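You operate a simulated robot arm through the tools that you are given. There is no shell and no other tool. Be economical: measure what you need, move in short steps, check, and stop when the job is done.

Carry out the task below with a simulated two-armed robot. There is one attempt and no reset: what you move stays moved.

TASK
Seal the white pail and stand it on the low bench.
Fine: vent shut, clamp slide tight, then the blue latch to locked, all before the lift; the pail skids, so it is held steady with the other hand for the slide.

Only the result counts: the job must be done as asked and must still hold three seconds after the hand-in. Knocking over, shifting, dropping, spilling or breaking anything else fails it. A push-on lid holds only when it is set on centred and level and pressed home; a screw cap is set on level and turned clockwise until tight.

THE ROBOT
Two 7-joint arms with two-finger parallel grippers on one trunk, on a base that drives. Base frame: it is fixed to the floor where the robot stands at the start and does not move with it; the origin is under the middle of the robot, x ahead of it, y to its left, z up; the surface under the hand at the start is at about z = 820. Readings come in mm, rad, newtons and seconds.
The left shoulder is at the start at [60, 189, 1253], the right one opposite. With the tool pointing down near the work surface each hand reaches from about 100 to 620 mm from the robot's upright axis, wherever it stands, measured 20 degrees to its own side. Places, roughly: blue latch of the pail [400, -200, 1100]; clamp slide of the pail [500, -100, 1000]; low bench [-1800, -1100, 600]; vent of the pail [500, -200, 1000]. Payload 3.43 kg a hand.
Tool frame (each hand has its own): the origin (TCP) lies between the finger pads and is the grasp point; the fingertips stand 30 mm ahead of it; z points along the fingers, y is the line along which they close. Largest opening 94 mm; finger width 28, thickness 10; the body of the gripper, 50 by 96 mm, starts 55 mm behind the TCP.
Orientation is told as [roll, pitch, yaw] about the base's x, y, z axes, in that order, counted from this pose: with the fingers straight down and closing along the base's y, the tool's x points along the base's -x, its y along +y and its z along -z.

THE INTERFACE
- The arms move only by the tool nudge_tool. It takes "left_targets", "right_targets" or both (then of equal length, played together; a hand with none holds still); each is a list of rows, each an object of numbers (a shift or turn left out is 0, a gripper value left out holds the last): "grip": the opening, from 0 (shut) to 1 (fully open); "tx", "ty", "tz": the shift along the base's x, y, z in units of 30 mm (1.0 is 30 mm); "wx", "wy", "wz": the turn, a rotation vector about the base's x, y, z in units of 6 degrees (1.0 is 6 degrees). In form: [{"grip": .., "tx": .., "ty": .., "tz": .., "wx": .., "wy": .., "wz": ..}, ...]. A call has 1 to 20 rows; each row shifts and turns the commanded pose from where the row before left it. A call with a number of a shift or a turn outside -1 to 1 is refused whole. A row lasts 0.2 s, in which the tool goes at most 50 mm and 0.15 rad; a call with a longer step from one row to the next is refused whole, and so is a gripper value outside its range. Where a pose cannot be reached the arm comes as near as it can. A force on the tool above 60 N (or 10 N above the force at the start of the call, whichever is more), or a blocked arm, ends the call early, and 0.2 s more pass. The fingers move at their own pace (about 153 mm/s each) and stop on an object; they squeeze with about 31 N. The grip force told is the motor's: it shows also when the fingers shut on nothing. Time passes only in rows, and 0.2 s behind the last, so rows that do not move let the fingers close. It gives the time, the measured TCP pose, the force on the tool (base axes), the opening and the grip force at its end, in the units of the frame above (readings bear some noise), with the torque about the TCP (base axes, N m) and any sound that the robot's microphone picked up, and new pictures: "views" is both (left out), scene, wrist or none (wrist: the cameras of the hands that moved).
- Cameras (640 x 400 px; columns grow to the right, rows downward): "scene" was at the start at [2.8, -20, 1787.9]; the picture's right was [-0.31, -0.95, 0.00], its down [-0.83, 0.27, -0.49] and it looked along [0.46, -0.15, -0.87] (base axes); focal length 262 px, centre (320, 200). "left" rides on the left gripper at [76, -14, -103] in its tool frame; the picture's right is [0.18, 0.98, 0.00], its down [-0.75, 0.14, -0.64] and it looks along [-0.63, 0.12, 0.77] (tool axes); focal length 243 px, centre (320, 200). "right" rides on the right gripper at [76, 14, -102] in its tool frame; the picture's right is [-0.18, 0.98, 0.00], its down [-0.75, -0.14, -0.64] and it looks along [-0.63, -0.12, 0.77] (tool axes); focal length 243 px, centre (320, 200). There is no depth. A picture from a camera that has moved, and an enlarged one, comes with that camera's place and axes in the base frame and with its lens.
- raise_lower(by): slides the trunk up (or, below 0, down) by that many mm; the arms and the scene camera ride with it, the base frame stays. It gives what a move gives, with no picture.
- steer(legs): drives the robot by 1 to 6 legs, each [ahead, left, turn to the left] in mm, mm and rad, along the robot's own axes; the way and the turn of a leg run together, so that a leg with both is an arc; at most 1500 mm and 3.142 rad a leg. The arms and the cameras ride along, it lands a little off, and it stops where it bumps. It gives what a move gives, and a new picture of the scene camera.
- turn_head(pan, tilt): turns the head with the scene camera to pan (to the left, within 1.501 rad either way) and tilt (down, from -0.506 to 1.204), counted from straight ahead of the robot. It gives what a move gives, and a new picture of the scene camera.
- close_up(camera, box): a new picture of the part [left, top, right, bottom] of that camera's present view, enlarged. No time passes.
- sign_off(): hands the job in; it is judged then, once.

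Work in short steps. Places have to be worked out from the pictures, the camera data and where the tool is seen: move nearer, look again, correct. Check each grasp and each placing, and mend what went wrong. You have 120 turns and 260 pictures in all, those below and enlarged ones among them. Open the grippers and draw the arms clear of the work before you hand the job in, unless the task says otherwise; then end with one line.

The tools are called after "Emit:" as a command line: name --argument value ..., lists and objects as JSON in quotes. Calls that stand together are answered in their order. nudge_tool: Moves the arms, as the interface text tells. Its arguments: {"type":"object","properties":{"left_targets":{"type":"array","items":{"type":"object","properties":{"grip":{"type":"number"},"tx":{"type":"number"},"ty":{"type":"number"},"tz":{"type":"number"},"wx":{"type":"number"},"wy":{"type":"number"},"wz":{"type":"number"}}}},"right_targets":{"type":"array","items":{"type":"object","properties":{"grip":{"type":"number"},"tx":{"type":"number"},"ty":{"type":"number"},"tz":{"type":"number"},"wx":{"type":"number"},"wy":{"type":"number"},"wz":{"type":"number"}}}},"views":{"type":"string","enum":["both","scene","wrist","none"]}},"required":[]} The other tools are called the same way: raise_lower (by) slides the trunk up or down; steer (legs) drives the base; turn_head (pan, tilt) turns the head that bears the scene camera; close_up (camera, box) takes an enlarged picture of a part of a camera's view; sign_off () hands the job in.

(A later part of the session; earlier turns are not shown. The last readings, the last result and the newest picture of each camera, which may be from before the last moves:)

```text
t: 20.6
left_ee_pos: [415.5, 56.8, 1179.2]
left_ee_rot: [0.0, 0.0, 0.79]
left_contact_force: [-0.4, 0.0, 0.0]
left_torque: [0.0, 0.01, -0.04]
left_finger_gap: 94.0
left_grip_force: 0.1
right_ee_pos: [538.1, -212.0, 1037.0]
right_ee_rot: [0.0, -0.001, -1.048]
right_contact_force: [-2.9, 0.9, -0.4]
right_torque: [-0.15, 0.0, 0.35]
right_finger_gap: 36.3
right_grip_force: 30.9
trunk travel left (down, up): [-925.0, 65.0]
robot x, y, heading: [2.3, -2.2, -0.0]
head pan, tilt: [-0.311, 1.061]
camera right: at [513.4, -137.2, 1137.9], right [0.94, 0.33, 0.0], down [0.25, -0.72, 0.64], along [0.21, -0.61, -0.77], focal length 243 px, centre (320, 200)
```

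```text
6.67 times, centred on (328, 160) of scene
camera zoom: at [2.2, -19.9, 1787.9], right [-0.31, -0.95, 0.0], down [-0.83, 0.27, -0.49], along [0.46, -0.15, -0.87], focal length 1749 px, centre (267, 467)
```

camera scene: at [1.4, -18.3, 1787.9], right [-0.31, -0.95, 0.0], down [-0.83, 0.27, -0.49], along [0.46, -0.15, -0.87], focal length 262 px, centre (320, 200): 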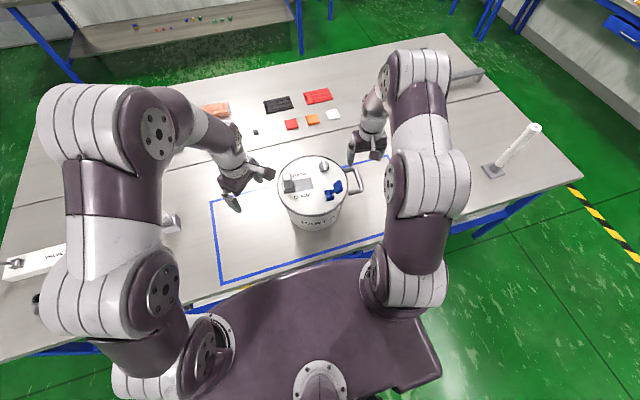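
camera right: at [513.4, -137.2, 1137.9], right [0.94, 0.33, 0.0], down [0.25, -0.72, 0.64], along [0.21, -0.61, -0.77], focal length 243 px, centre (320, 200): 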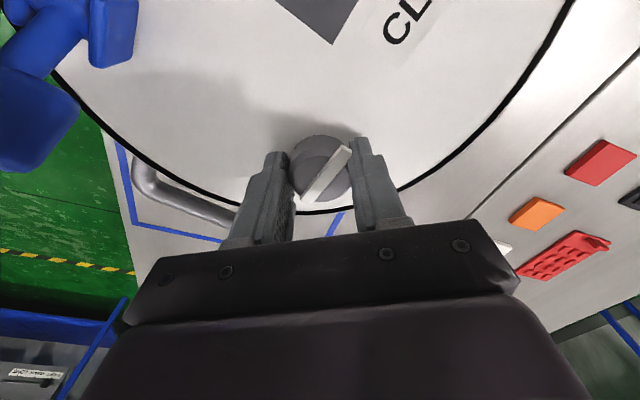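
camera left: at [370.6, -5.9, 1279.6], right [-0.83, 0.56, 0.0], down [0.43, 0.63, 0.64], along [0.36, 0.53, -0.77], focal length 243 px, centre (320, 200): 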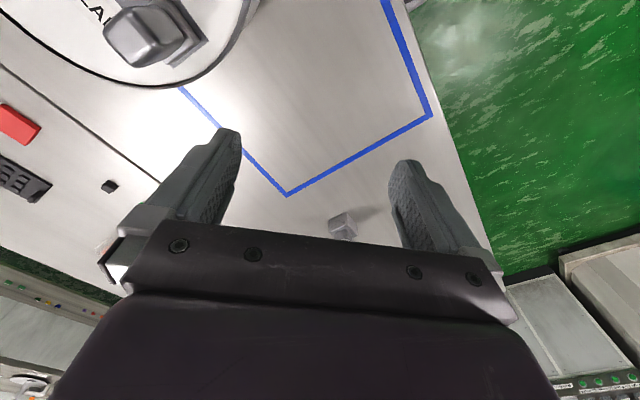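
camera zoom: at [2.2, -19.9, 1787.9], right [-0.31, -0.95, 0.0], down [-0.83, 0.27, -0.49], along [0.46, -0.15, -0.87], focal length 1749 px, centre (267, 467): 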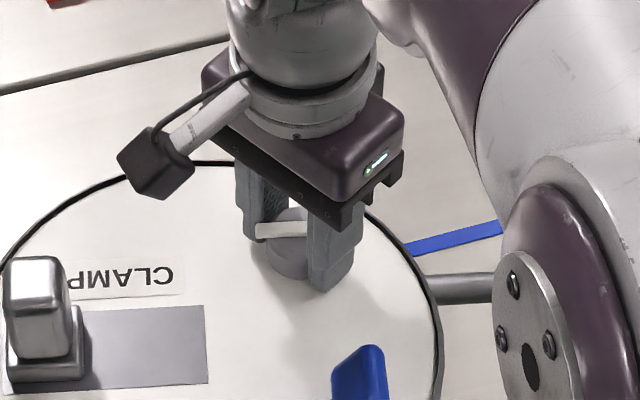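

Torque 0.35 Nm appeared and the pail itself began to rotate, so the vent is at its stop (≈90°): shut. I open, rise clear and look again.

Emit:
nudge_tool --right_targets '[{"grip": 0.8}, {}, {"tz": 0.7}, {"tz": 0.9}, {"tz": 0.9}, {"tx": -0.5, "ty": -0.9, "wz": 0.5}, {"tx": -0.5, "ty": -0.9, "wz": 0.5}, {"tx": -0.5, "ty": -0.9, "wz": 0.5}, {"tx": -0.5, "ty": -0.9, "wz": 0.5}, {"ty": -0.9, "wz": 0.5}]' --views "wrist"

Emit:
close_up --camera "scene" --box '[260, 130, 380, 230]'

Emit:
close_up --camera "left" --box '[0, 0, 320, 200]'

```text
t: 22.8
left_ee_pos: [416.4, 55.1, 1178.7]
left_ee_rot: [0.003, 0.001, 0.789]
left_contact_force: [0.1, -0.2, -0.4]
left_torque: [-0.04, 0.03, -0.03]
left_finger_gap: 94.1
left_grip_force: 0.2
right_ee_pos: [481.0, -348.2, 1111.1]
right_ee_rot: [0.001, -0.001, -0.784]
right_contact_force: [0.1, 0.0, 0.3]
right_torque: [0.01, -0.02, -0.02]
right_finger_gap: 75.5
right_grip_force: 0.1
trunk travel left (down, up): [-925.0, 65.0]
robot x, y, heading: [1.0, -1.8, -0.004]
head pan, tilt: [-0.311, 1.061]
camera right: at [436.4, -283.2, 1212.0], right [0.82, 0.57, 0.0], down [0.43, -0.63, 0.64], along [0.36, -0.53, -0.77], focal length 243 px, centre (320, 200)
```

right: 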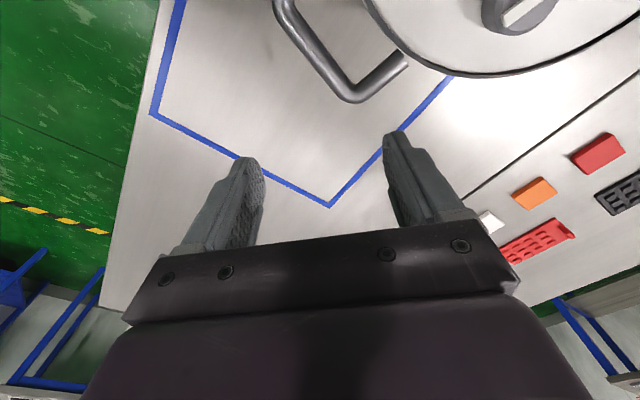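

```text
4.00 times, centred on (320, 180) of scene
camera zoom: at [3.3, -21.5, 1787.9], right [-0.31, -0.95, 0.0], down [-0.83, 0.27, -0.49], along [0.46, -0.15, -0.87], focal length 1050 px, centre (320, 280)
```

zoom: 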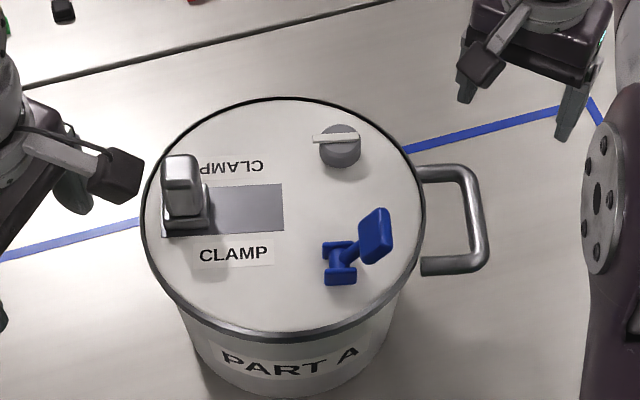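

```text
2.00 times, centred on (160, 100) of left
camera zoom: at [372.2, -8.3, 1279.2], right [-0.83, 0.56, 0.0], down [0.43, 0.63, 0.64], along [0.36, 0.53, -0.77], focal length 485 px, centre (640, 400)
```

zoom: 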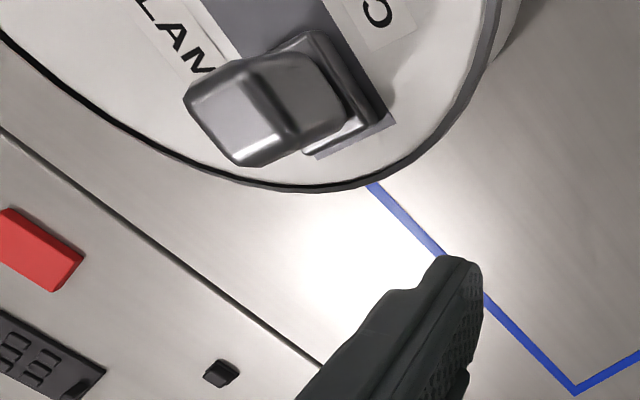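

Vent bar is now parallel to the slot (shut). The handle bar is now at about (457,-317,970) with pail yaw -0.26; I re-align the right hand there and descend around it.

Emit:
nudge_tool --right_targets '[{"tx": -0.16, "ty": 0.207, "wz": 1, "grip": 0.36}, {"tx": -0.16, "ty": 0.207, "wz": 1}, {"tx": -0.16, "ty": 0.207, "wz": 1}, {"tx": -0.16, "ty": 0.207, "wz": 1}, {"tx": -0.16, "ty": 0.207, "wz": 1}, {"tz": -0.9}, {"tz": -0.9}, {"tz": -0.9}, {"tz": -0.5}, {}]' --views "wrist"

Emit:
close_up --camera "scene" --box '[330, 140, 390, 190]'

```text
t: 25.0
left_ee_pos: [415.9, 56.8, 1178.7]
left_ee_rot: [0.0, 0.0, 0.79]
left_contact_force: [-0.1, 0.3, -0.2]
left_torque: [0.0, 0.02, -0.02]
left_finger_gap: 94.1
left_grip_force: 0.1
right_ee_pos: [456.9, -314.6, 1015.9]
right_ee_rot: [0.0, 0.002, -0.263]
right_contact_force: [0.5, -0.9, -0.4]
right_torque: [0.01, 0.0, 0.05]
right_finger_gap: 33.6
right_grip_force: 0.0
trunk travel left (down, up): [-925.0, 65.0]
robot x, y, heading: [0.8, -2.5, 0.002]
head pan, tilt: [-0.311, 1.061]
camera right: at [385.9, -280.8, 1117.0], right [0.43, 0.9, 0.0], down [0.69, -0.33, 0.64], along [0.58, -0.28, -0.77], focal length 243 px, centre (320, 200)
```

right: 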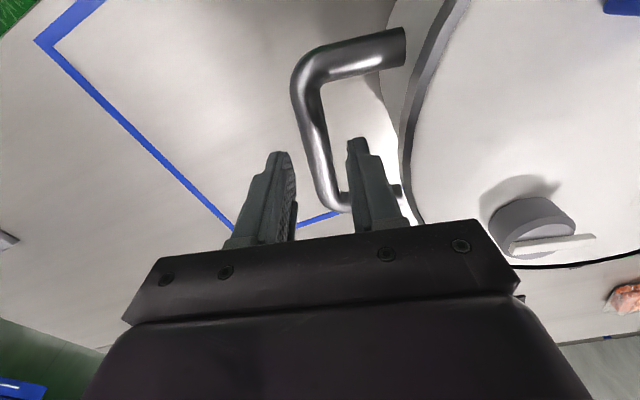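

```text
8.00 times, centred on (360, 165) of scene
camera zoom: at [2.7, -20.0, 1787.9], right [-0.31, -0.95, 0.0], down [-0.83, 0.27, -0.49], along [0.46, -0.15, -0.87], focal length 2099 px, centre (0, 480)
```

zoom: 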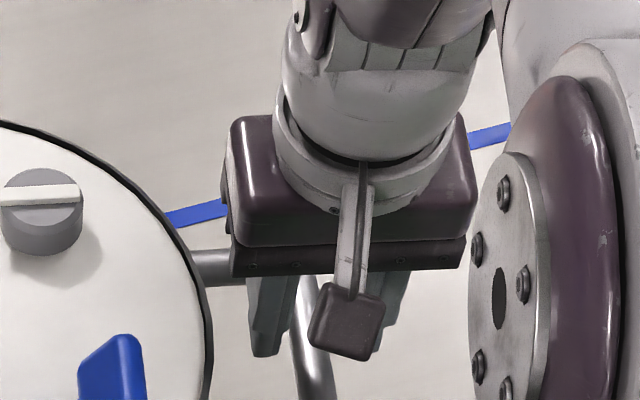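

Fingers straddle the bar at its middle. Descend 45 mm and close.

Emit:
nudge_tool --right_targets '[{"tz": -0.7}, {"tz": -0.73}, {"grip": 0}, {}, {}]' --views "wrist"

Emit:
close_up --camera "scene" --box '[260, 130, 380, 230]'

```text
t: 26.2
left_ee_pos: [414.7, 57.0, 1179.9]
left_ee_rot: [0.002, 0.0, 0.789]
left_contact_force: [0.3, 0.1, 1.2]
left_torque: [0.02, -0.01, 0.0]
left_finger_gap: 94.3
left_grip_force: 0.1
right_ee_pos: [456.3, -314.8, 973.7]
right_ee_rot: [0.001, -0.002, -0.262]
right_contact_force: [-1.8, -3.9, 9.0]
right_torque: [-0.1, -0.46, 0.48]
right_finger_gap: 22.2
right_grip_force: 31.1
trunk travel left (down, up): [-925.0, 65.0]
robot x, y, heading: [1.2, -1.2, -0.002]
head pan, tilt: [-0.311, 1.061]
camera right: at [385.3, -280.8, 1074.6], right [0.43, 0.9, 0.0], down [0.69, -0.33, 0.64], along [0.58, -0.28, -0.77], focal length 243 px, centre (320, 200)
```

right: 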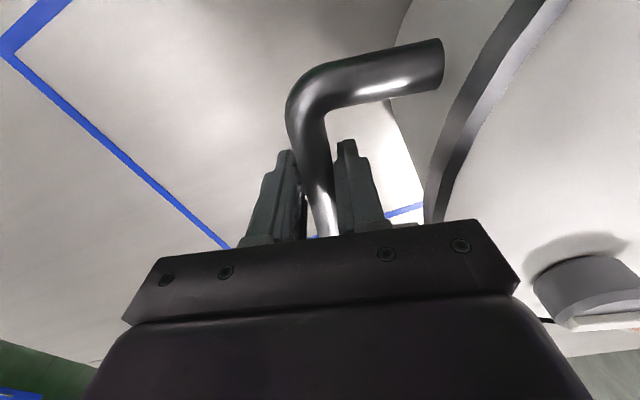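

```text
4.00 times, centred on (320, 180) of scene
camera zoom: at [1.2, -20.2, 1788.0], right [-0.31, -0.95, 0.0], down [-0.83, 0.27, -0.49], along [0.46, -0.15, -0.87], focal length 1050 px, centre (320, 280)
```

zoom: 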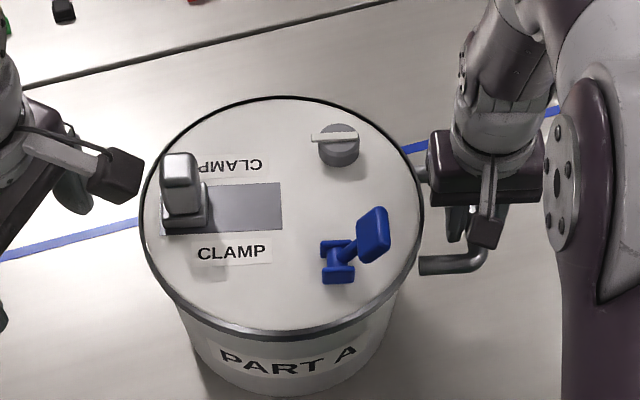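

Handle held again. The slide cap triangulates to (516,-63,1055), slot runs to about (499,-144), travel ≈ 60 mm along (-0.3,-0.95). I bring the left hand above the cap with yaw aligned to the slot.

Emit:
nudge_tool --left_targets '[{"tx": 0.335, "ty": -0.4, "tz": -0.15, "wz": -1}, {"tx": 0.335, "ty": -0.4, "tz": -0.15, "wz": -1}, {"tx": 0.335, "ty": -0.4, "tz": -0.15, "wz": -1}, {"tx": 0.335, "ty": -0.4, "tz": -0.15, "wz": -1}, {"tx": 0.335, "ty": -0.4, "tz": -0.15, "wz": -1}, {"tx": 0.335, "ty": -0.4, "tz": -0.15, "wz": -1}, {"tx": 0.335, "ty": -0.4, "tz": -0.15, "wz": -1}, {"tx": 0.335, "ty": -0.4, "tz": -0.15, "wz": -1}, {"tx": 0.335, "ty": -0.4, "tz": -0.15, "wz": -1}, {"tx": 0.335, "ty": -0.4, "tz": -0.15, "wz": -1}, {}]' --right_targets '[{"tz": 0.1}, {}, {}, {}, {}, {}, {}, {}, {}, {}, {}]'

Emit:
close_up --camera "scene" --box '[260, 130, 380, 230]'

```text
t: 28.6
left_ee_pos: [517.3, -63.7, 1134.3]
left_ee_rot: [0.002, 0.002, -0.258]
left_contact_force: [0.1, 0.6, 0.0]
left_torque: [0.03, -0.06, 0.0]
left_finger_gap: 93.9
left_grip_force: 0.1
right_ee_pos: [454.7, -315.2, 974.5]
right_ee_rot: [0.0, 0.0, -0.262]
right_contact_force: [-0.3, 1.1, 0.1]
right_torque: [-0.05, 0.23, 0.4]
right_finger_gap: 22.0
right_grip_force: 30.8
trunk travel left (down, up): [-925.0, 65.0]
robot x, y, heading: [1.6, -3.3, -0.003]
head pan, tilt: [-0.311, 1.061]
camera scene: at [3.3, -19.9, 1787.9], right [-0.31, -0.95, 0.0], down [-0.83, 0.27, -0.49], along [0.46, -0.15, -0.87], focal length 262 px, centre (320, 200)
camera right: at [386.2, -280.7, 1076.6], right [0.43, 0.9, 0.0], down [0.69, -0.33, 0.64], along [0.58, -0.28, -0.77], focal length 243 px, centre (320, 200)
camera left: at [439.3, -57.4, 1235.2], right [0.07, 1.0, 0.0], down [0.76, -0.06, 0.64], along [0.64, -0.05, -0.77], focal length 243 px, centre (320, 200)
```

scene: 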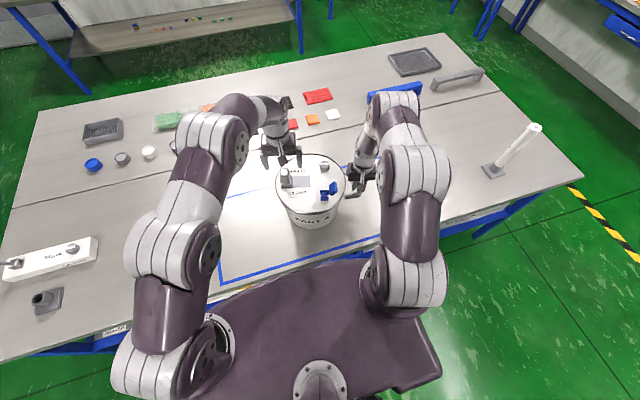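
right: 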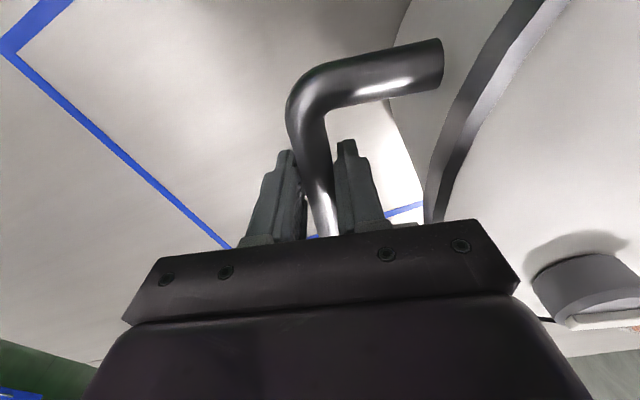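
left: 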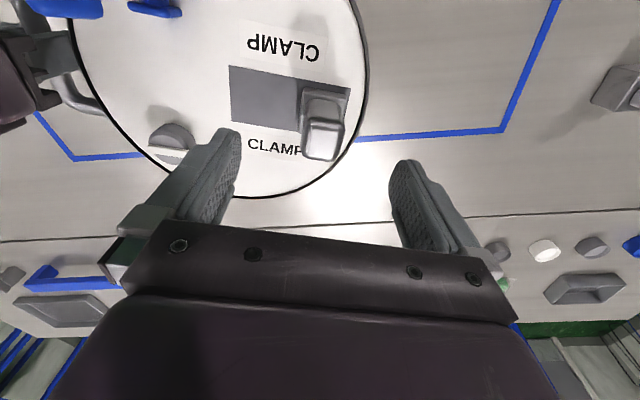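

```text
4.00 times, centred on (320, 180) of scene
camera zoom: at [3.3, -19.9, 1787.9], right [-0.31, -0.95, 0.0], down [-0.83, 0.27, -0.49], along [0.46, -0.15, -0.87], focal length 1050 px, centre (320, 280)
```

zoom: 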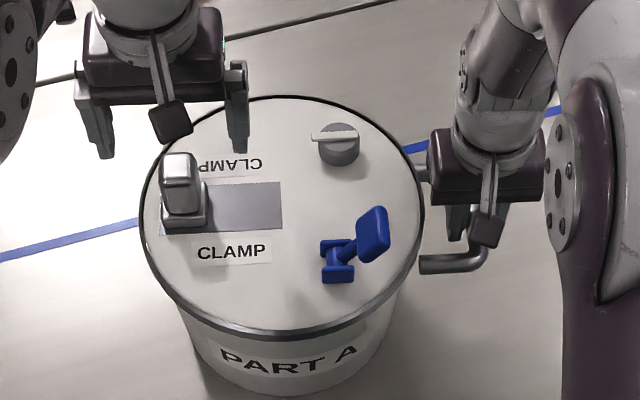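

Hand is aligned above the cap within a few mm. Descending so the tips stand at ~1022, above the slide base.

Emit:
nudge_tool --left_targets '[{"tz": -0.8}, {"tz": -0.8}, {"tz": -0.7}, {"tz": -0.4}, {}]' --views "wrist"

Emit:
close_up --camera "scene" --box '[260, 140, 344, 200]'

```text
t: 29.8
left_ee_pos: [516.0, -62.6, 1052.6]
left_ee_rot: [0.0, 0.0, -0.258]
left_contact_force: [0.8, -0.2, 0.2]
left_torque: [0.02, 0.01, -0.01]
left_finger_gap: 94.0
left_grip_force: 0.1
right_ee_pos: [456.4, -315.6, 975.2]
right_ee_rot: [0.001, 0.0, -0.261]
right_contact_force: [-0.6, 0.7, 0.2]
right_torque: [0.0, 0.18, 0.42]
right_finger_gap: 22.0
right_grip_force: 31.2
trunk travel left (down, up): [-925.0, 65.0]
robot x, y, heading: [2.7, 1.3, -0.001]
head pan, tilt: [-0.311, 1.061]
camera left: at [439.6, -56.7, 1153.4], right [0.07, 1.0, 0.0], down [0.77, -0.06, 0.64], along [0.64, -0.05, -0.77], focal length 243 px, centre (320, 200)
```

left: 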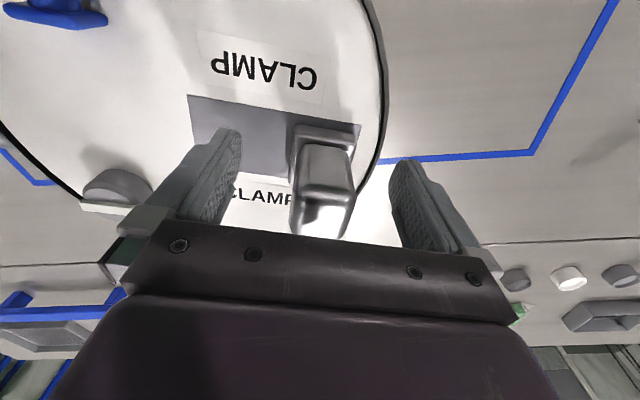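

```text
6.67 times, centred on (302, 170) of scene
camera zoom: at [3.3, -20.2, 1787.9], right [-0.31, -0.95, 0.0], down [-0.83, 0.27, -0.49], along [0.46, -0.15, -0.87], focal length 1749 px, centre (440, 400)
```

zoom: 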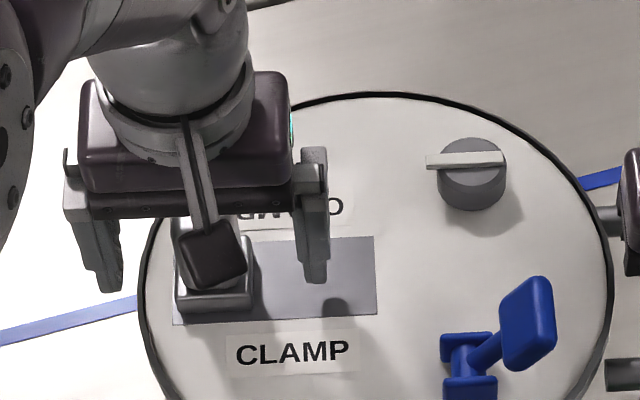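

The fingers straddle the cap; close on it and check that nothing shifts.

Emit:
nudge_tool --left_targets '[{"grip": 0.5}, {"grip": 0}, {}, {}]' --views "wrist"

Emit:
close_up --camera "scene" --box '[260, 140, 344, 200]'

```text
t: 30.8
left_ee_pos: [516.9, -63.0, 1053.0]
left_ee_rot: [0.001, 0.001, -0.258]
left_contact_force: [1.0, -0.4, 0.0]
left_torque: [-0.14, 0.15, 0.2]
left_finger_gap: 36.0
left_grip_force: 31.4
right_ee_pos: [456.5, -315.6, 973.6]
right_ee_rot: [0.0, 0.001, -0.262]
right_contact_force: [-2.4, 0.1, 0.7]
right_torque: [-0.05, 0.02, 0.45]
right_finger_gap: 21.9
right_grip_force: 30.9
trunk travel left (down, up): [-925.0, 65.0]
robot x, y, heading: [-2.0, -0.9, -0.002]
head pan, tilt: [-0.311, 1.061]
camera left: at [439.7, -56.9, 1153.5], right [0.07, 1.0, 0.0], down [0.77, -0.06, 0.64], along [0.64, -0.05, -0.77], focal length 243 px, centre (320, 200)
```

left: 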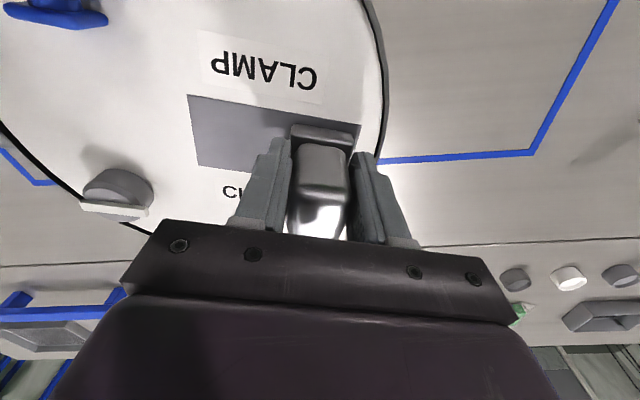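

```text
6.67 times, centred on (302, 170) of scene
camera zoom: at [3.5, -20.5, 1787.9], right [-0.31, -0.95, 0.0], down [-0.83, 0.27, -0.49], along [0.46, -0.15, -0.87], focal length 1749 px, centre (440, 400)
```

zoom: 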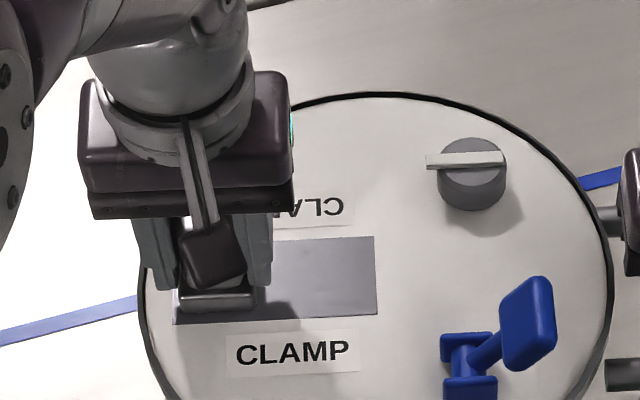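

Cap gripped (gap 36). Now slide it toward the lid centre in small steps, the right hand holding the handle.

Emit:
nudge_tool --left_targets '[{"tx": -0.04, "ty": -0.15}, {"tx": -0.08, "ty": -0.3}, {"tx": -0.08, "ty": -0.3}, {"tx": -0.08, "ty": -0.3}, {}]' --views "wrist"

Emit:
close_up --camera "scene" --box '[260, 140, 380, 220]'

```text
t: 32.0
left_ee_pos: [509.0, -96.2, 1052.6]
left_ee_rot: [-0.001, 0.001, -0.259]
left_contact_force: [1.4, 0.9, -0.7]
left_torque: [-0.13, 0.36, 0.29]
left_finger_gap: 36.1
left_grip_force: 31.4
right_ee_pos: [455.5, -315.1, 974.8]
right_ee_rot: [0.001, 0.0, -0.262]
right_contact_force: [-3.7, -1.0, 0.4]
right_torque: [-0.08, -0.15, 0.41]
right_finger_gap: 22.0
right_grip_force: 30.8
trunk travel left (down, up): [-925.0, 65.0]
robot x, y, heading: [-3.9, -2.6, 0.0]
head pan, tilt: [-0.311, 1.061]
camera left: at [431.2, -89.9, 1153.6], right [0.07, 1.0, 0.0], down [0.76, -0.06, 0.64], along [0.64, -0.05, -0.77], focal length 243 px, centre (320, 200)
```

left: 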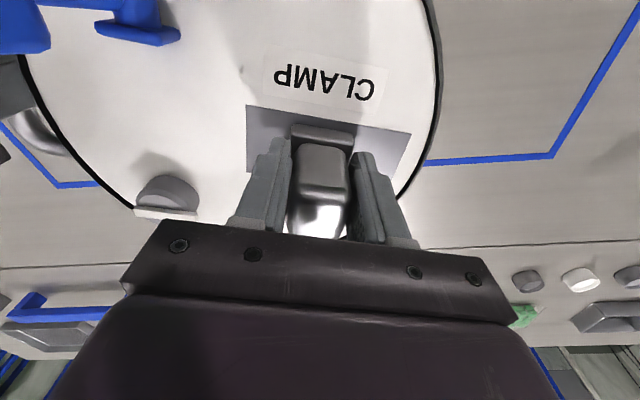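

```text
5.00 times, centred on (320, 180) of scene
camera zoom: at [3.2, -20.7, 1787.9], right [-0.31, -0.95, 0.0], down [-0.83, 0.27, -0.49], along [0.46, -0.15, -0.87], focal length 1312 px, centre (320, 300)
```

zoom: 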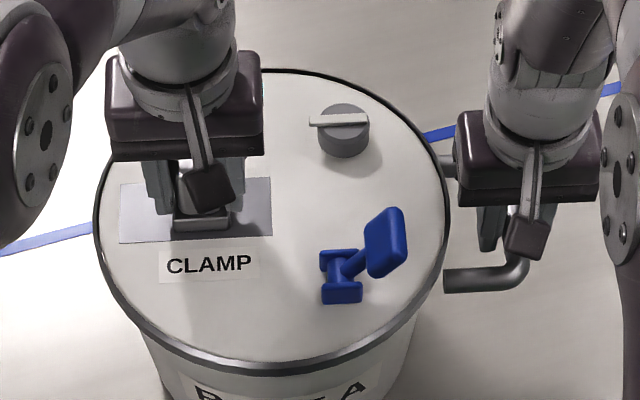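

It slides freely (33 mm so far) and the pail stays. Continuing to the stop.

Emit:
nudge_tool --left_targets '[{"tx": -0.07, "ty": -0.25}, {"tx": -0.07, "ty": -0.25}, {"tx": -0.06, "ty": -0.2}, {"tx": -0.05, "ty": -0.18}, {"tx": -0.04, "ty": -0.15}, {}]' --views "wrist"

Emit:
close_up --camera "scene" --box '[260, 140, 380, 220]'

```text
t: 33.4
left_ee_pos: [500.1, -124.0, 1053.9]
left_ee_rot: [0.004, -0.002, -0.256]
left_contact_force: [15.9, 48.1, 14.0]
left_torque: [0.14, -0.31, 0.16]
left_finger_gap: 36.4
left_grip_force: 30.6
right_ee_pos: [456.2, -317.2, 976.8]
right_ee_rot: [0.0, -0.007, -0.264]
right_contact_force: [-15.3, -56.1, 3.2]
right_torque: [-0.35, -0.03, 0.73]
right_finger_gap: 18.3
right_grip_force: 31.0
trunk travel left (down, up): [-925.0, 65.0]
robot x, y, heading: [-0.1, -2.9, -0.0]
head pan, tilt: [-0.311, 1.061]
camera left: at [421.9, -119.1, 1155.1], right [0.07, 1.0, 0.0], down [0.76, -0.06, 0.64], along [0.64, -0.04, -0.76], focal length 243 px, centre (320, 200)
```

left: 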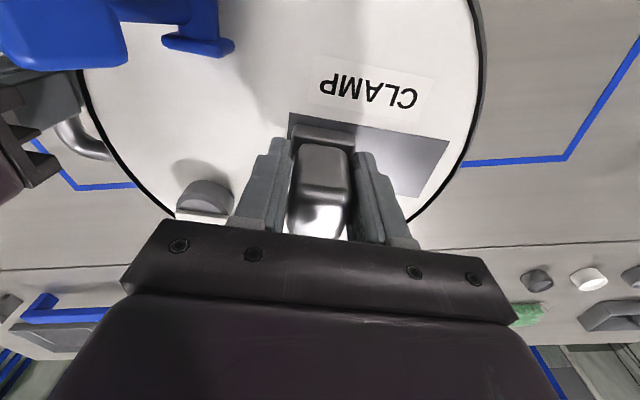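

```text
5.00 times, centred on (320, 180) of scene
camera zoom: at [-0.5, -20.6, 1788.4], right [-0.31, -0.95, 0.0], down [-0.83, 0.27, -0.49], along [0.47, -0.15, -0.87], focal length 1312 px, centre (320, 300)
```

zoom: 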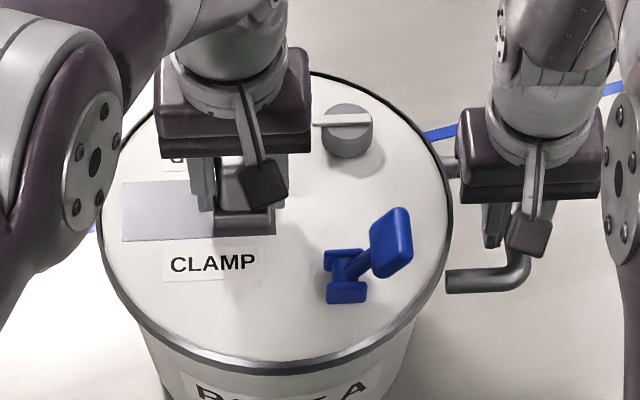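

The slide hit its stop with ~50 N: tight, at the inner end of the slot. I open the left fingers to unload and check that the slide stays.

Emit:
nudge_tool --left_targets '[{"grip": 0.55}, {}, {"ty": 0.05}]' --views "wrist"

Emit:
close_up --camera "scene" --box '[260, 140, 380, 220]'

```text
t: 34.2
left_ee_pos: [499.0, -124.2, 1055.3]
left_ee_rot: [-0.001, -0.001, -0.259]
left_contact_force: [0.2, 0.1, 0.6]
left_torque: [0.01, -0.01, 0.0]
left_finger_gap: 51.6
left_grip_force: 0.0
right_ee_pos: [456.6, -313.9, 977.3]
right_ee_rot: [0.0, -0.009, -0.261]
right_contact_force: [2.3, -8.0, 33.0]
right_torque: [0.03, -0.11, 0.02]
right_finger_gap: 17.9
right_grip_force: 30.6
trunk travel left (down, up): [-925.0, 65.0]
robot x, y, heading: [3.8, 0.4, -0.002]
head pan, tilt: [-0.311, 1.061]
camera left: at [420.2, -118.3, 1155.3], right [0.07, 1.0, 0.0], down [0.76, -0.05, 0.64], along [0.64, -0.05, -0.77], focal length 243 px, centre (320, 200)
```

left: 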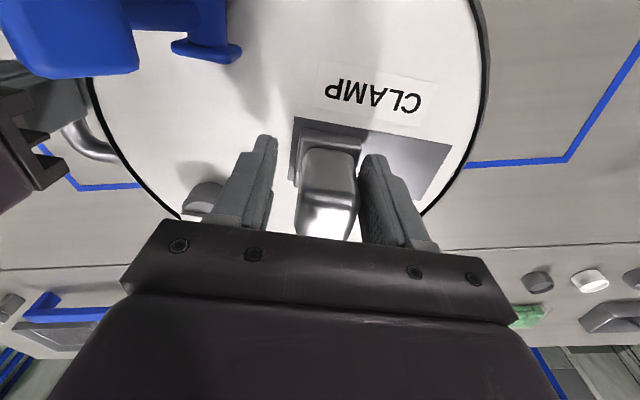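

```text
5.00 times, centred on (320, 180) of scene
camera zoom: at [-0.8, -18.8, 1788.2], right [-0.31, -0.95, 0.0], down [-0.83, 0.27, -0.49], along [0.47, -0.15, -0.87], focal length 1312 px, centre (320, 300)
```

zoom: 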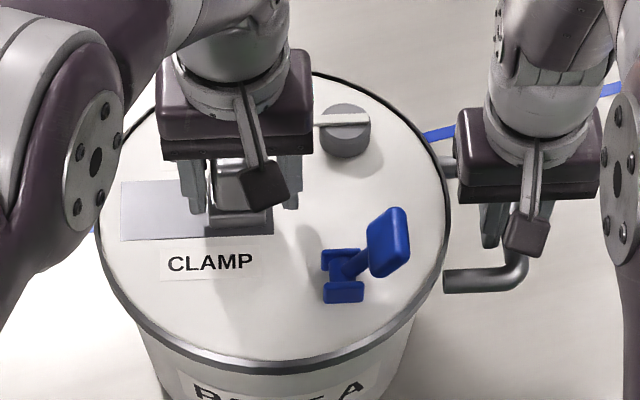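

The slide stays at the inner end. The slide itself moves at ~1 N, so holding the cap would not steady anything; I withdraw the left hand upward, and release and raise the right hand from the handle to operate the latch.

Emit:
nudge_tool --left_targets '[{"grip": 0.9, "ty": 0.1}, {"tz": 0.7}, {"tz": 0.9}, {"tz": 0.9}, {"tz": 0.9, "ty": 0.6}, {"ty": 0.9, "tx": -0.3}, {"ty": 0.9, "tx": -0.3}, {"ty": 0.9, "tx": -0.3}]' --right_targets '[{"grip": 0.38}, {}, {"tz": 0.5}, {"tz": 0.9}, {"tz": 0.9}, {"tz": 0.9}, {"tz": 0.9}, {"ty": -0.3}]'

Emit:
close_up --camera "scene" --box '[260, 140, 380, 220]'

Emit:
close_up --camera "right" --box '[320, 0, 640, 200]'

```text
t: 36.0
left_ee_pos: [471.9, -20.8, 1153.8]
left_ee_rot: [0.001, -0.001, -0.258]
left_contact_force: [-0.2, 0.0, -0.5]
left_torque: [-0.01, 0.0, 0.0]
left_finger_gap: 84.6
left_grip_force: 0.1
right_ee_pos: [455.5, -323.8, 1098.9]
right_ee_rot: [0.0, -0.001, -0.262]
right_contact_force: [-0.7, 0.1, -0.2]
right_torque: [0.02, 0.01, 0.0]
right_finger_gap: 35.3
right_grip_force: 0.1
trunk travel left (down, up): [-925.0, 65.0]
robot x, y, heading: [-1.3, 1.9, 0.002]
head pan, tilt: [-0.311, 1.061]
camera scene: at [2.5, -19.5, 1787.9], right [-0.31, -0.95, 0.0], down [-0.83, 0.27, -0.49], along [0.46, -0.15, -0.87], focal length 262 px, centre (320, 200)
camera right: at [385.4, -289.7, 1200.5], right [0.43, 0.9, 0.0], down [0.69, -0.33, 0.64], along [0.58, -0.28, -0.77], focal length 243 px, centre (320, 200)
camera left: at [394.5, -15.7, 1255.2], right [0.07, 1.0, 0.0], down [0.76, -0.06, 0.64], along [0.64, -0.05, -0.77], focal length 243 px, centre (320, 200)
```

scene: 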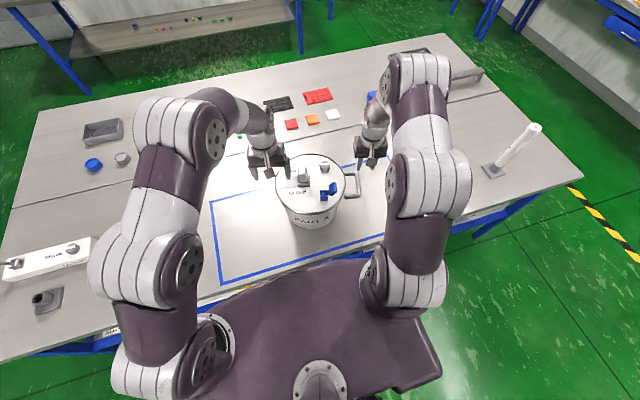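
right: 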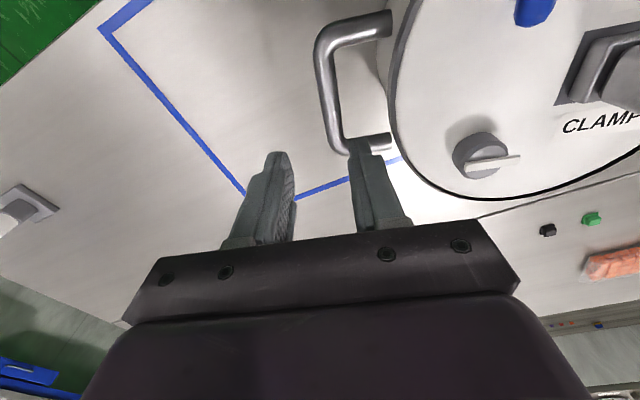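
left: 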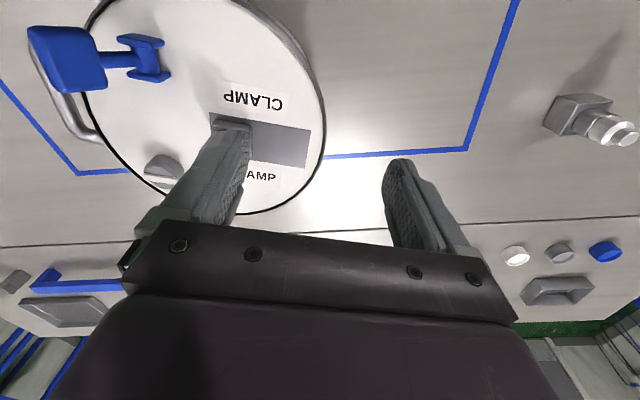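

```text
5.00 times, centred on (320, 180) of scene
camera zoom: at [2.5, -19.5, 1787.9], right [-0.31, -0.95, 0.0], down [-0.83, 0.27, -0.49], along [0.46, -0.15, -0.87], focal length 1312 px, centre (320, 300)
```

zoom: 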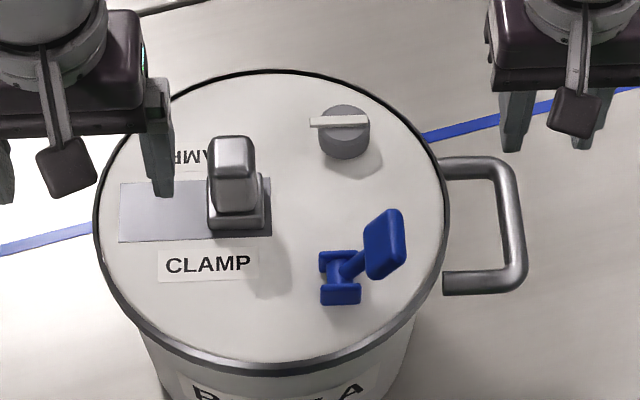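

```text
2.00 times, centred on (480, 100) of right
camera zoom: at [385.4, -289.7, 1200.5], right [0.43, 0.9, 0.0], down [0.69, -0.33, 0.64], along [0.58, -0.28, -0.77], focal length 485 px, centre (0, 400)
```

zoom: 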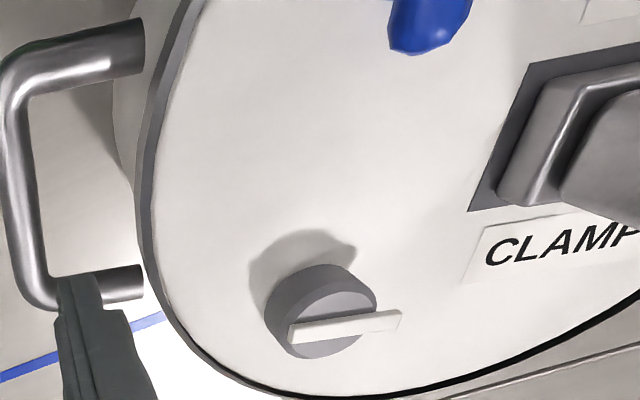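

Everything is as expected: the slide base is flush with the slot's inner end. Latch: hinge (426,-170,1012), paddle (419,-200,1054), leaning outward ~35°. I bring closed right fingers to its outer side and test a gentle inward push.

Emit:
nudge_tool --right_targets '[{"tx": -0.54, "ty": 0.9, "grip": 0}, {"tx": -0.54, "ty": 0.9}, {"tx": -0.54, "ty": 0.85}, {"tz": -0.9}, {}]' --views "wrist"

Emit:
close_up --camera "scene" --box '[310, 160, 370, 210]'

Emit:
close_up --camera "left" --box '[0, 0, 192, 120]'

```text
t: 37.2
left_ee_pos: [472.4, -22.3, 1155.4]
left_ee_rot: [0.0, 0.0, -0.258]
left_contact_force: [0.2, -0.1, -0.2]
left_torque: [0.04, 0.01, 0.0]
left_finger_gap: 84.7
left_grip_force: 0.0
right_ee_pos: [408.3, -245.5, 1071.3]
right_ee_rot: [-0.001, 0.0, -0.262]
right_contact_force: [-0.1, 0.3, -1.6]
right_torque: [0.0, 0.01, -0.02]
right_finger_gap: 0.0
right_grip_force: 30.7
trunk travel left (down, up): [-925.0, 65.0]
robot x, y, heading: [0.9, 4.5, -0.0]
head pan, tilt: [-0.311, 1.061]
camera right: at [338.2, -209.6, 1172.4], right [0.43, 0.9, 0.0], down [0.69, -0.33, 0.64], along [0.58, -0.28, -0.77], focal length 243 px, centre (320, 200)
```

right: 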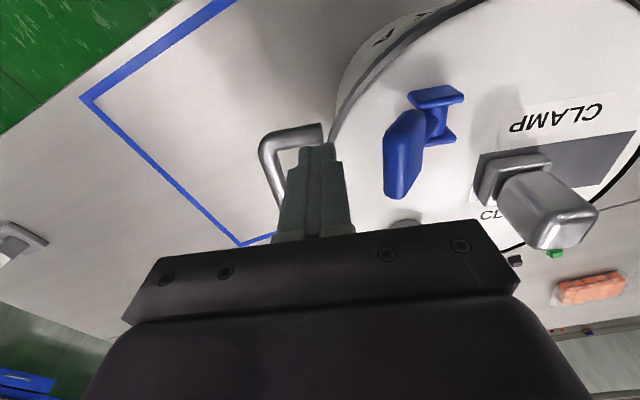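

```text
8.00 times, centred on (340, 185) of scene
camera zoom: at [2.8, -20.0, 1787.9], right [-0.31, -0.95, 0.0], down [-0.83, 0.27, -0.49], along [0.46, -0.15, -0.87], focal length 2099 px, centre (160, 320)
```

zoom: 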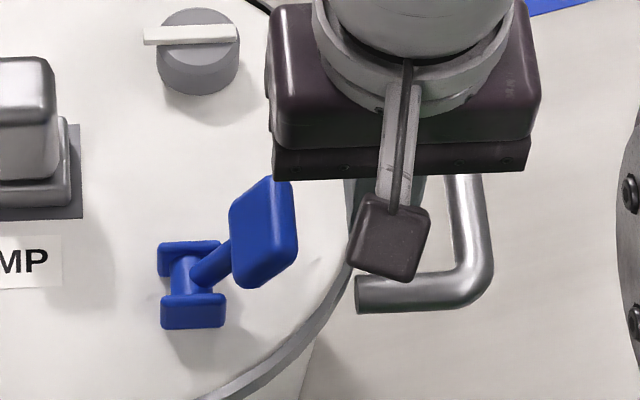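

```text
3.33 times, centred on (96, 60) of left
camera zoom: at [394.9, -16.4, 1255.2], right [0.07, 1.0, 0.0], down [0.76, -0.06, 0.64], along [0.64, -0.05, -0.77], focal length 809 px, centre (1067, 667)
```

zoom: 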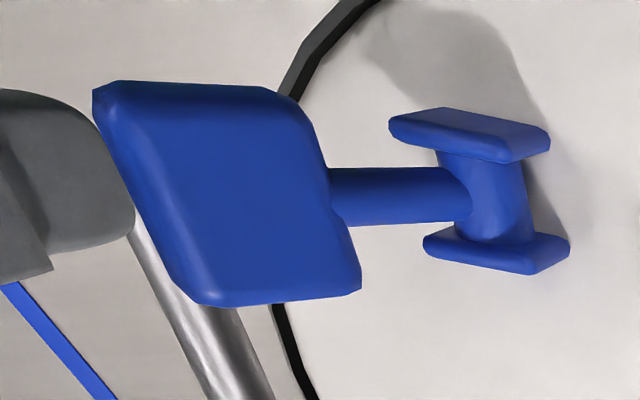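

Finger is ~20 mm outboard of the paddle. I push inward in small steps and watch the force.

Emit:
nudge_tool --right_targets '[{"tx": 0.3, "ty": 0.4, "tz": -0.2}, {"tx": 0.1, "ty": 0.38}, {"tx": 0.06, "ty": 0.22}, {"tx": 0.06, "ty": 0.22}, {}]' --views "wrist"

Emit:
close_up --camera "scene" --box '[290, 150, 370, 210]'

Emit:
close_up --camera "left" --box '[0, 0, 192, 120]'

```text
t: 38.4
left_ee_pos: [472.9, -22.1, 1154.6]
left_ee_rot: [0.001, 0.0, -0.258]
left_contact_force: [-1.2, -0.4, 0.3]
left_torque: [0.02, 0.04, -0.01]
left_finger_gap: 84.8
left_grip_force: 0.0
right_ee_pos: [423.4, -207.6, 1065.5]
right_ee_rot: [0.0, 0.0, -0.262]
right_contact_force: [0.4, 0.5, -0.1]
right_torque: [0.0, 0.0, 0.01]
right_finger_gap: 0.0
right_grip_force: 31.3
trunk travel left (down, up): [-925.0, 65.0]
robot x, y, heading: [0.2, 3.1, 0.0]
head pan, tilt: [-0.311, 1.061]
camera right: at [353.0, -173.8, 1166.4], right [0.43, 0.9, 0.0], down [0.69, -0.33, 0.64], along [0.58, -0.28, -0.77], focal length 243 px, centre (320, 200)
```

right: 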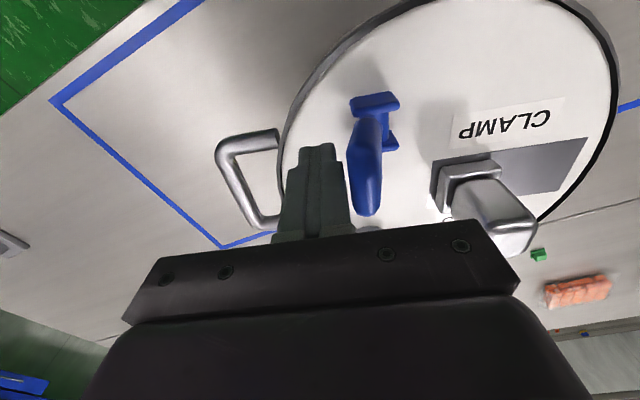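

```text
6.67 times, centred on (330, 180) of scene
camera zoom: at [2.8, -20.1, 1787.9], right [-0.31, -0.95, 0.0], down [-0.83, 0.27, -0.49], along [0.46, -0.15, -0.87], focal length 1749 px, centre (253, 333)
```

zoom: 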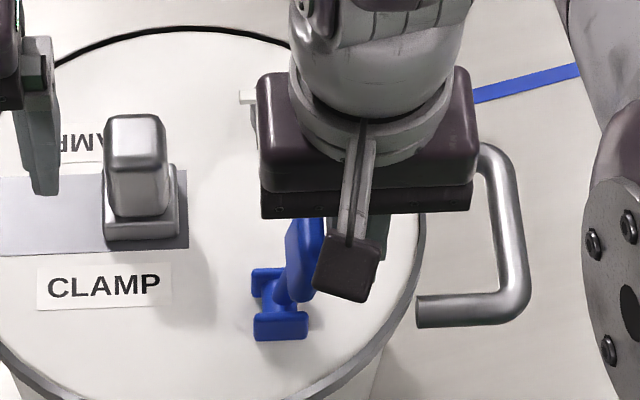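

```text
3.33 times, centred on (96, 60) of left
camera zoom: at [394.9, -16.4, 1255.2], right [0.07, 1.0, 0.0], down [0.76, -0.06, 0.64], along [0.64, -0.05, -0.77], focal length 809 px, centre (1067, 667)
```

zoom: 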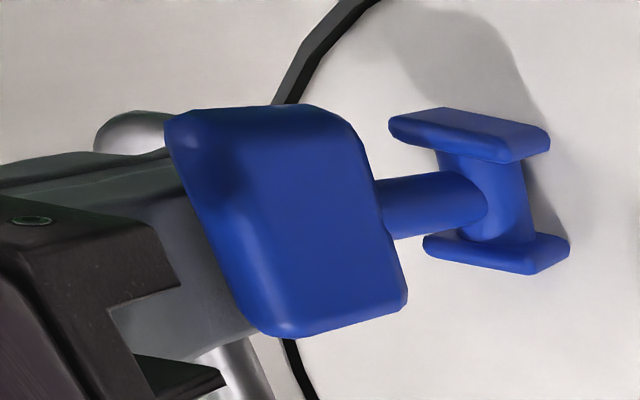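

The lever swings inward at virtually no force, pail unmoved. I keep pushing past vertical.

Emit:
nudge_tool --right_targets '[{"tx": 0.07, "ty": 0.25}, {"tx": 0.07, "ty": 0.25}, {"tx": 0.07, "ty": 0.25}, {"tx": 0.07, "ty": 0.25}, {"tx": 0.07, "ty": 0.25}, {}]' --views "wrist"

Emit:
close_up --camera "left" --box '[0, 0, 192, 120]'

```text
t: 39.8
left_ee_pos: [472.8, -21.8, 1155.0]
left_ee_rot: [-0.001, 0.0, -0.259]
left_contact_force: [0.2, -0.1, 0.7]
left_torque: [0.01, -0.01, -0.02]
left_finger_gap: 84.5
left_grip_force: 0.1
right_ee_pos: [431.9, -170.6, 1064.3]
right_ee_rot: [0.0, -0.001, -0.262]
right_contact_force: [-1.5, -1.8, 2.1]
right_torque: [-0.05, 0.06, 0.01]
right_finger_gap: 0.0
right_grip_force: 30.9
trunk travel left (down, up): [-925.0, 65.0]
robot x, y, heading: [0.3, 4.5, 0.003]
head pan, tilt: [-0.311, 1.061]
camera right: at [362.6, -136.4, 1166.9], right [0.43, 0.9, 0.0], down [0.69, -0.33, 0.64], along [0.58, -0.28, -0.77], focal length 243 px, centre (320, 200)
```

right: 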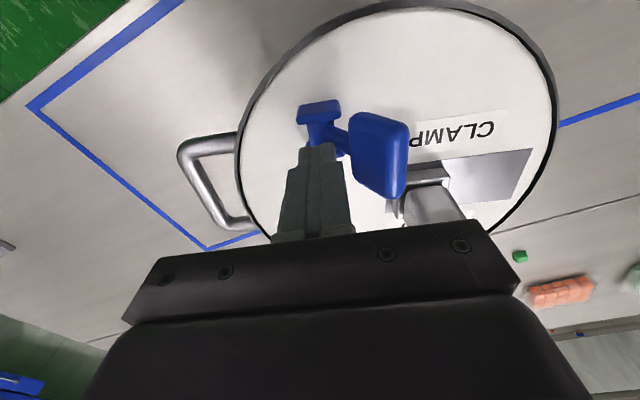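

```text
3.33 times, centred on (96, 60) of left
camera zoom: at [394.4, -16.9, 1255.4], right [0.07, 1.0, 0.0], down [0.76, -0.06, 0.64], along [0.64, -0.05, -0.77], focal length 809 px, centre (1067, 667)
```

zoom: 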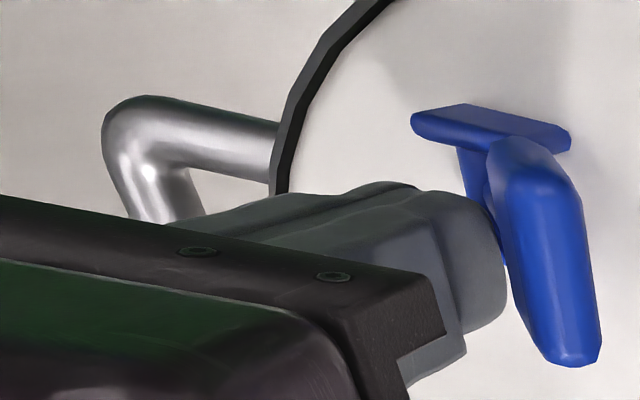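

The lever has passed vertical and leans inward. Further steps until it stops.

Emit:
nudge_tool --right_targets '[{"tx": 0.07, "ty": 0.22}, {"tx": 0.07, "ty": 0.22}, {"tx": 0.07, "ty": 0.22}, {"tx": 0.05, "ty": 0.2}, {}]' --views "wrist"

Emit:
close_up --camera "left" --box '[0, 0, 192, 120]'

Emit:
close_up --camera "scene" --box '[290, 150, 370, 210]'

```text
t: 41.0
left_ee_pos: [472.2, -23.0, 1154.1]
left_ee_rot: [-0.001, -0.001, -0.26]
left_contact_force: [-0.3, 0.3, 0.3]
left_torque: [-0.05, 0.02, -0.01]
left_finger_gap: 84.6
left_grip_force: 0.0
right_ee_pos: [439.9, -145.6, 1066.4]
right_ee_rot: [0.001, -0.001, -0.263]
right_contact_force: [-2.1, -3.4, 4.8]
right_torque: [-0.02, 0.11, 0.06]
right_finger_gap: 0.0
right_grip_force: 31.1
trunk travel left (down, up): [-925.0, 65.0]
robot x, y, heading: [0.0, 1.1, 0.003]
head pan, tilt: [-0.311, 1.061]
camera right: at [370.4, -110.9, 1167.0], right [0.43, 0.9, 0.0], down [0.69, -0.33, 0.64], along [0.58, -0.28, -0.77], focal length 243 px, centre (320, 200)
```

right: 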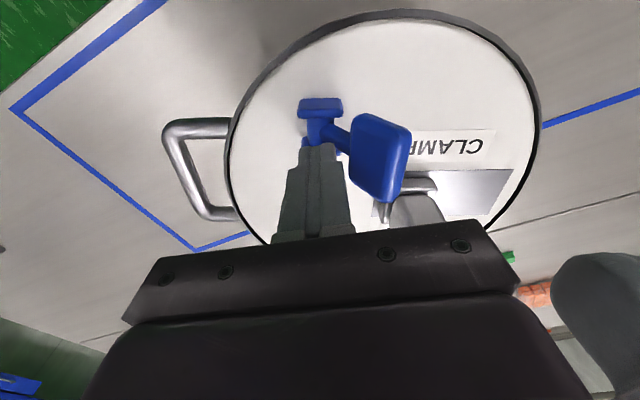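

```text
3.33 times, centred on (96, 60) of left
camera zoom: at [394.1, -17.0, 1255.5], right [0.07, 1.0, 0.0], down [0.76, -0.06, 0.64], along [0.64, -0.05, -0.77], focal length 809 px, centre (1067, 667)
```

zoom: 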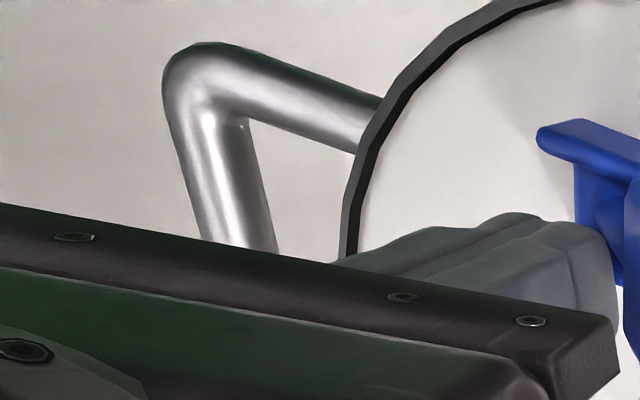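

```text
6.67 times, centred on (330, 180) of scene
camera zoom: at [1.6, -20.9, 1787.9], right [-0.31, -0.95, 0.0], down [-0.83, 0.27, -0.49], along [0.46, -0.15, -0.87], focal length 1749 px, centre (253, 333)
```

zoom: 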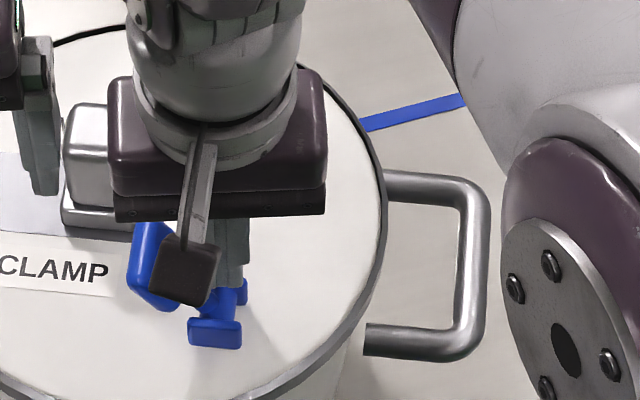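

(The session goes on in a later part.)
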